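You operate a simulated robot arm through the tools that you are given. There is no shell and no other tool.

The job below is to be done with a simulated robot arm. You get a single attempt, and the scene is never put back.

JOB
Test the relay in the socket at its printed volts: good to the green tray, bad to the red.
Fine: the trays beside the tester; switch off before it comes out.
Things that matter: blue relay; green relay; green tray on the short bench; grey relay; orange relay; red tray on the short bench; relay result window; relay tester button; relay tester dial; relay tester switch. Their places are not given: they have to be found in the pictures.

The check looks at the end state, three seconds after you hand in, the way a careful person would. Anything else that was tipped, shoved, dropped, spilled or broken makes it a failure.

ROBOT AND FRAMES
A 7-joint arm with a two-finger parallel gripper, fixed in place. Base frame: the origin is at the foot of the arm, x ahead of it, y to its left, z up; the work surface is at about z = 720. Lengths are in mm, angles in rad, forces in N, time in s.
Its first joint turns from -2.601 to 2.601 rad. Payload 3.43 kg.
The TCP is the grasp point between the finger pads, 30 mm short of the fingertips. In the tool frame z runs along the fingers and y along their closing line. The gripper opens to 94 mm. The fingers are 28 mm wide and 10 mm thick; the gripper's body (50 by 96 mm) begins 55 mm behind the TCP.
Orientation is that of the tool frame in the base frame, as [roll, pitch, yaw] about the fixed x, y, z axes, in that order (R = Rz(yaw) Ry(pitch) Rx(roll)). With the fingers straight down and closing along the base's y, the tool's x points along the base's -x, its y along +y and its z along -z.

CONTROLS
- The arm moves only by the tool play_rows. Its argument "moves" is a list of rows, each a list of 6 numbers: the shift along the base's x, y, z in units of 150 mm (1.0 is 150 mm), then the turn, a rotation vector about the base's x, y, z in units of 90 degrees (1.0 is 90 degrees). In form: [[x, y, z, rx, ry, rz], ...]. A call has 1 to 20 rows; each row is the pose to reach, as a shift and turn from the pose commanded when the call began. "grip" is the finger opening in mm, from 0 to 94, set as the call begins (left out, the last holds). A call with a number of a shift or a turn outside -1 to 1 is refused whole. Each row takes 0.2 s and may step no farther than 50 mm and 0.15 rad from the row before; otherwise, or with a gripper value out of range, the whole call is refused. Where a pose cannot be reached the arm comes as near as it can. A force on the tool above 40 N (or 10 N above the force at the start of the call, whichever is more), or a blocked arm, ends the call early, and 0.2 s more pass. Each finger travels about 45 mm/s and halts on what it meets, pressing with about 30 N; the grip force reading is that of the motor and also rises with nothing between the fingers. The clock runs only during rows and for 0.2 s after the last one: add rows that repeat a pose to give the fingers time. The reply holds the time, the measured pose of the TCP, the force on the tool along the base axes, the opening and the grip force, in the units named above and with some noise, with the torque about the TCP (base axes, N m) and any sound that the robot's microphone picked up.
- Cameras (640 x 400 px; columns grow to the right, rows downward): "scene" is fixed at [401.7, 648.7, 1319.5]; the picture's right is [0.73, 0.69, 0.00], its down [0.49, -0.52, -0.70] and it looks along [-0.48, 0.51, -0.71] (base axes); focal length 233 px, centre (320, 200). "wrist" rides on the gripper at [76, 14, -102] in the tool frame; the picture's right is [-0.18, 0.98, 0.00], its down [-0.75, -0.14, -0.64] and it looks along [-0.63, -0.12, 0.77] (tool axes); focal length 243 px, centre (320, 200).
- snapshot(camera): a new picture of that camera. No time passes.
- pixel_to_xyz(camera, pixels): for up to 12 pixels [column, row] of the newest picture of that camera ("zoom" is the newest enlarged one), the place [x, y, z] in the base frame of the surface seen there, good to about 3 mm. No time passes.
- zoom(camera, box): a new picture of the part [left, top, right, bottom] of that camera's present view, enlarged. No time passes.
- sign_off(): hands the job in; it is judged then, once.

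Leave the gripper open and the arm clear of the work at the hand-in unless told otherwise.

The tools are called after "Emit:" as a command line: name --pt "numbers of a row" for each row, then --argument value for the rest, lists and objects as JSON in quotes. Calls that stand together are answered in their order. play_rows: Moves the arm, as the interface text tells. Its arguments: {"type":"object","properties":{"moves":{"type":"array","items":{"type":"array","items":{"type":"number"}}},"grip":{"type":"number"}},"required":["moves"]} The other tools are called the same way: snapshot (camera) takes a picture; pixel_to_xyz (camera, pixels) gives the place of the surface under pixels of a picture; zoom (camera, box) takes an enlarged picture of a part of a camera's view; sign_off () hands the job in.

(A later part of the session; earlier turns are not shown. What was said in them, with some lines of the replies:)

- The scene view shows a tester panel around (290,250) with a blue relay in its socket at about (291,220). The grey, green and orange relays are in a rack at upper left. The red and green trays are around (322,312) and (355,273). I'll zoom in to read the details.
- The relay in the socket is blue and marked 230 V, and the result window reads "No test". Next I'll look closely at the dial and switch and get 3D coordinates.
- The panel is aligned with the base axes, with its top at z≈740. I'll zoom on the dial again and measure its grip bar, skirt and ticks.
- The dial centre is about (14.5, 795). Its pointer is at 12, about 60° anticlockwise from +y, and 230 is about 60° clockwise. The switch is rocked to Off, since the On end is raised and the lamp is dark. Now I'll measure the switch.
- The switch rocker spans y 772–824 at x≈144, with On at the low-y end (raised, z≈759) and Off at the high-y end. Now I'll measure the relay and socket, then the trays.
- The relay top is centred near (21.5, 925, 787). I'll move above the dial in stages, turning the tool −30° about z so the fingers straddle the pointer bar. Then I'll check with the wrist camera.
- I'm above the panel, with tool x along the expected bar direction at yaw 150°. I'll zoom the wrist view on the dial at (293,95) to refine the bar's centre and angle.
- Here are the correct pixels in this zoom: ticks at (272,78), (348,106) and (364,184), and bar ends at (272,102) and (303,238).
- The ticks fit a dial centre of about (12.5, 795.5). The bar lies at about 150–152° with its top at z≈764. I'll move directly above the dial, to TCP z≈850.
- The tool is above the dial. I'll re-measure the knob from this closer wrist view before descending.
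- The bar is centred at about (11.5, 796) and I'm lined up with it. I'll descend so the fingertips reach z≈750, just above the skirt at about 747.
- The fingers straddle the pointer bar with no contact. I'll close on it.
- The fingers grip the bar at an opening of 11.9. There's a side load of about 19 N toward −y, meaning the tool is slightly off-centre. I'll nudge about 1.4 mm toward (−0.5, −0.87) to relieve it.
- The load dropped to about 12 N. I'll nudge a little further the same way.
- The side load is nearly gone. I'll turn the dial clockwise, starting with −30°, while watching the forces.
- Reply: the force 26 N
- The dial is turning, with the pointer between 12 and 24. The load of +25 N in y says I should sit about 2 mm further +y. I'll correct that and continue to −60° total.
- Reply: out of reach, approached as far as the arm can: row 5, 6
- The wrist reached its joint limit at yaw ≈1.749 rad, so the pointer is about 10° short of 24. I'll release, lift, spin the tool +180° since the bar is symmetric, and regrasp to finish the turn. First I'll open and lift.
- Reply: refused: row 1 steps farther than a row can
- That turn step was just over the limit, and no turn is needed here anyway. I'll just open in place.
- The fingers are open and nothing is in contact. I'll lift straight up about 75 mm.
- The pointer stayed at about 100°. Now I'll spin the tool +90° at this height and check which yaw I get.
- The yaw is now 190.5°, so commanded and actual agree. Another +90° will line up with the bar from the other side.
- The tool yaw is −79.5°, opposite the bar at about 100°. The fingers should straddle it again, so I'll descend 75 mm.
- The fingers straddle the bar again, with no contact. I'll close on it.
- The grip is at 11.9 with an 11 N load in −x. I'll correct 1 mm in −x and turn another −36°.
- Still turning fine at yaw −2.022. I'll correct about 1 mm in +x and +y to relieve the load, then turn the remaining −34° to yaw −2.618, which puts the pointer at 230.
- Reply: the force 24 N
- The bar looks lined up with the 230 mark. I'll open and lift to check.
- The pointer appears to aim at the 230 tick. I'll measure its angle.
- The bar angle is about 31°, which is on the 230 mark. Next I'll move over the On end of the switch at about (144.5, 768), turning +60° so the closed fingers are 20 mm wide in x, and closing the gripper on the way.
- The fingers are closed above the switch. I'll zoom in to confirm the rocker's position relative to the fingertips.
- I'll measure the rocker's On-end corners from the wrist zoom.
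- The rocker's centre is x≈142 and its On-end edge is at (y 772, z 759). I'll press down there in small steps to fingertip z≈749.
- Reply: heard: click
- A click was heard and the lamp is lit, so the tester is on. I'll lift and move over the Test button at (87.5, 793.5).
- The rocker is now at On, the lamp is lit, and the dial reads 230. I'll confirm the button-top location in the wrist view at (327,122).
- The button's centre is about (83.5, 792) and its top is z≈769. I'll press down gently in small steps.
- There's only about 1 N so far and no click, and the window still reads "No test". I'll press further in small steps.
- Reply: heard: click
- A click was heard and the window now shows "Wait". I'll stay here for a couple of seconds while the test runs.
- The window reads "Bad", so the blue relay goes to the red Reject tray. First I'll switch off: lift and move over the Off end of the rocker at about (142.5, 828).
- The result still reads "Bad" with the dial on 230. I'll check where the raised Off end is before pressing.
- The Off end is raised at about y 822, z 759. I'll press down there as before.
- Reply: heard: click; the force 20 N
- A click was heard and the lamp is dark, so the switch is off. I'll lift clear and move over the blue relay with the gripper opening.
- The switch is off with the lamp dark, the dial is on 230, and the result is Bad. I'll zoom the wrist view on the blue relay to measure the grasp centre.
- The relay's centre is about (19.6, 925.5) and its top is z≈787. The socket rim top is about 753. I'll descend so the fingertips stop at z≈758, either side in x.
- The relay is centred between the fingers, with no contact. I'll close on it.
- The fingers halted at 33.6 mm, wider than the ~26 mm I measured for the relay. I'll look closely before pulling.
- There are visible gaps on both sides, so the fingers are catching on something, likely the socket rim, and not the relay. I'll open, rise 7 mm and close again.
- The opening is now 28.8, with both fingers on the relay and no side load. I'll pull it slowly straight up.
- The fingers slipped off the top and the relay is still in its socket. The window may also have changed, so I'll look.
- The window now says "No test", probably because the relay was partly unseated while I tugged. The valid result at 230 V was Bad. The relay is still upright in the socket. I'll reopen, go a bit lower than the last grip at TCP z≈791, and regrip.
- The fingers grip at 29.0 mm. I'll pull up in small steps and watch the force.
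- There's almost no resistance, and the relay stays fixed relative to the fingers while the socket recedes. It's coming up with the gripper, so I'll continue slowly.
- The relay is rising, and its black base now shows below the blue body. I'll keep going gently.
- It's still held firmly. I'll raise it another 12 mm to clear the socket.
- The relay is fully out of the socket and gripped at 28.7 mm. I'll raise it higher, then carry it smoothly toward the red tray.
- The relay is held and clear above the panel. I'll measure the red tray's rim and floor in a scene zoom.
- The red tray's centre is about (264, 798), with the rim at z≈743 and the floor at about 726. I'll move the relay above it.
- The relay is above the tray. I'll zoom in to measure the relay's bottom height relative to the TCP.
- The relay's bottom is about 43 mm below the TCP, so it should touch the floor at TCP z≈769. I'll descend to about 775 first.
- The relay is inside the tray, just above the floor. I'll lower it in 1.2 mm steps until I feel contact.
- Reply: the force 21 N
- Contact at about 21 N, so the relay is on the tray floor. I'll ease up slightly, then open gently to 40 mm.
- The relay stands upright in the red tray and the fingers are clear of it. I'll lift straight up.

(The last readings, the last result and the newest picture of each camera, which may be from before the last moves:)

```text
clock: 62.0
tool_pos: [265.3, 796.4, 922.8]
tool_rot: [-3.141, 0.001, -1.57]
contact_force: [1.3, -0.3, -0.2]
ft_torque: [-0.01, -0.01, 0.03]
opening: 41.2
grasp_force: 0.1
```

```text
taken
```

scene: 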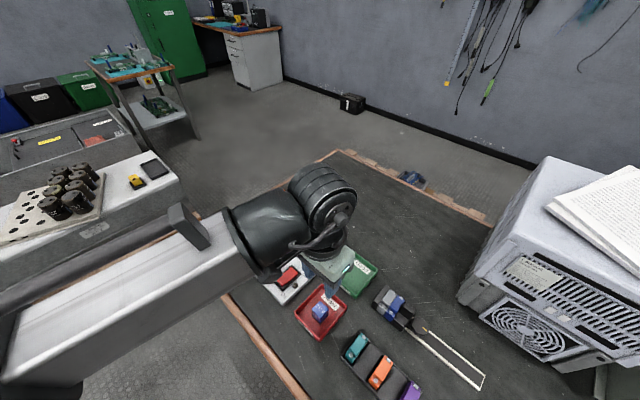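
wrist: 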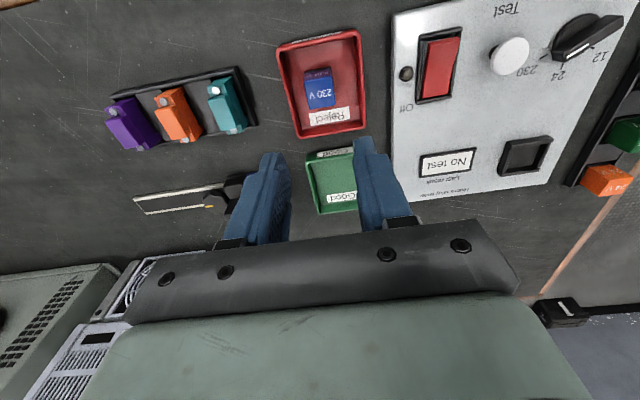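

The blue relay is upright in the Reject tray. I'll retreat higher with the gripper wide open, then do a final check of the whole scene.

Emit:
play_rows --pt "0 0 0.2 0 0 0" --pt "-0.1 0.1 0.4 0 0 0" --pt "-0.25 0.25 0.6 0 0 0" --pt "-0.4 0.4 0.8 0 0 0" --pt "-0.55 0.55 0.95 0 0 0" --pt "-0.7 0.7 1.0 0 0 0" --pt "-0.7 0.7 1.0 0 0 0" --pt "-0.7 0.7 1.0 0 0 0" --grip 90

Emit:
snapshot --camera "scene"

Emit:
zoom --camera "scene" --box '[220, 180, 430, 400]'

Emit:
zoom --camera "scene" --box '[285, 270, 365, 350]'

Emit:
snapshot --camera "wrist"

```text
clock: 63.8
tool_pos: [158.3, 900.9, 1072.1]
tool_rot: [-3.142, -0.001, -1.571]
contact_force: [-0.2, -0.3, -0.8]
ft_torque: [0.0, 0.0, 0.02]
opening: 90.0
grasp_force: 0.0
```

```text
taken
```

scene: 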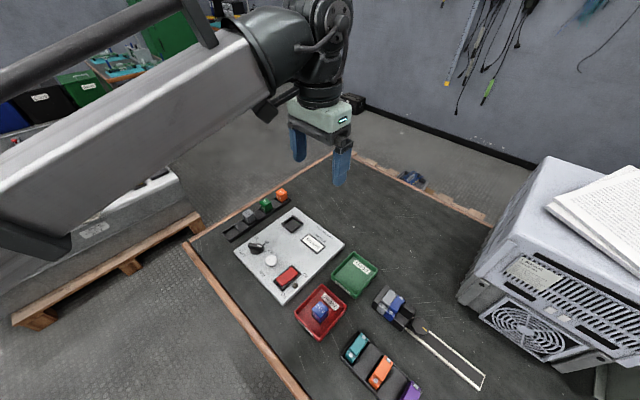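

```text
1.82 times, centred on (325, 290) of scene
```

zoom: 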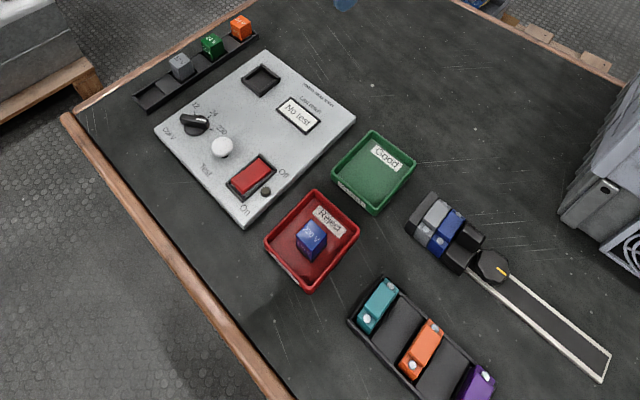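

```text
5.00 times, centred on (325, 310) of scene
```

zoom: 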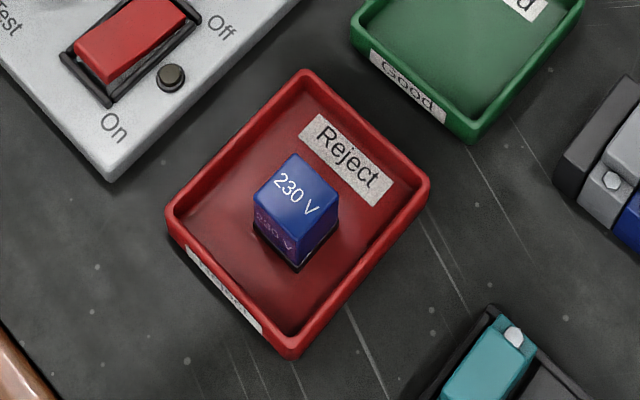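

```text
taken
```

wrist: 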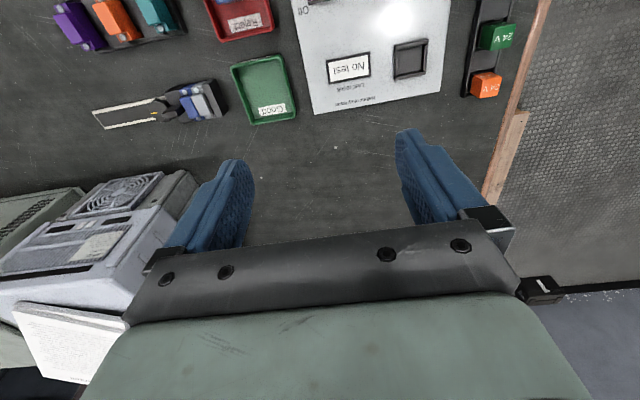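

The final check looks right:
- The blue 230 V relay tested "Bad" at 230 V and stands in the red Reject tray.
- The switch is off with the lamp dark.
- The grey, green and orange relays and everything else are where they were.
- The arm is clear and the gripper is open.

I'm handing in.

Emit:
sign_off

```text
The job is handed in.
```

The blue 230 V relay tested "Bad" at 230 V and is now in the red Reject tray. I switched the tester off before taking the relay out of the socket, and the job is handed in.

- **Slip:** my first pull slipped, and the relay stayed in its socket. The second pull brought it out cleanly.
- **Result window:** it read "Bad" after the test, but changed to "No test" around that first pull. It still reads "No test", probably because the relay was unseated.
- **Dial:** I turned it from 12 to 230 for the test and left it there.

The grey, green and orange relays and the rest of the bench are where they were. The arm is clear with the gripper open.
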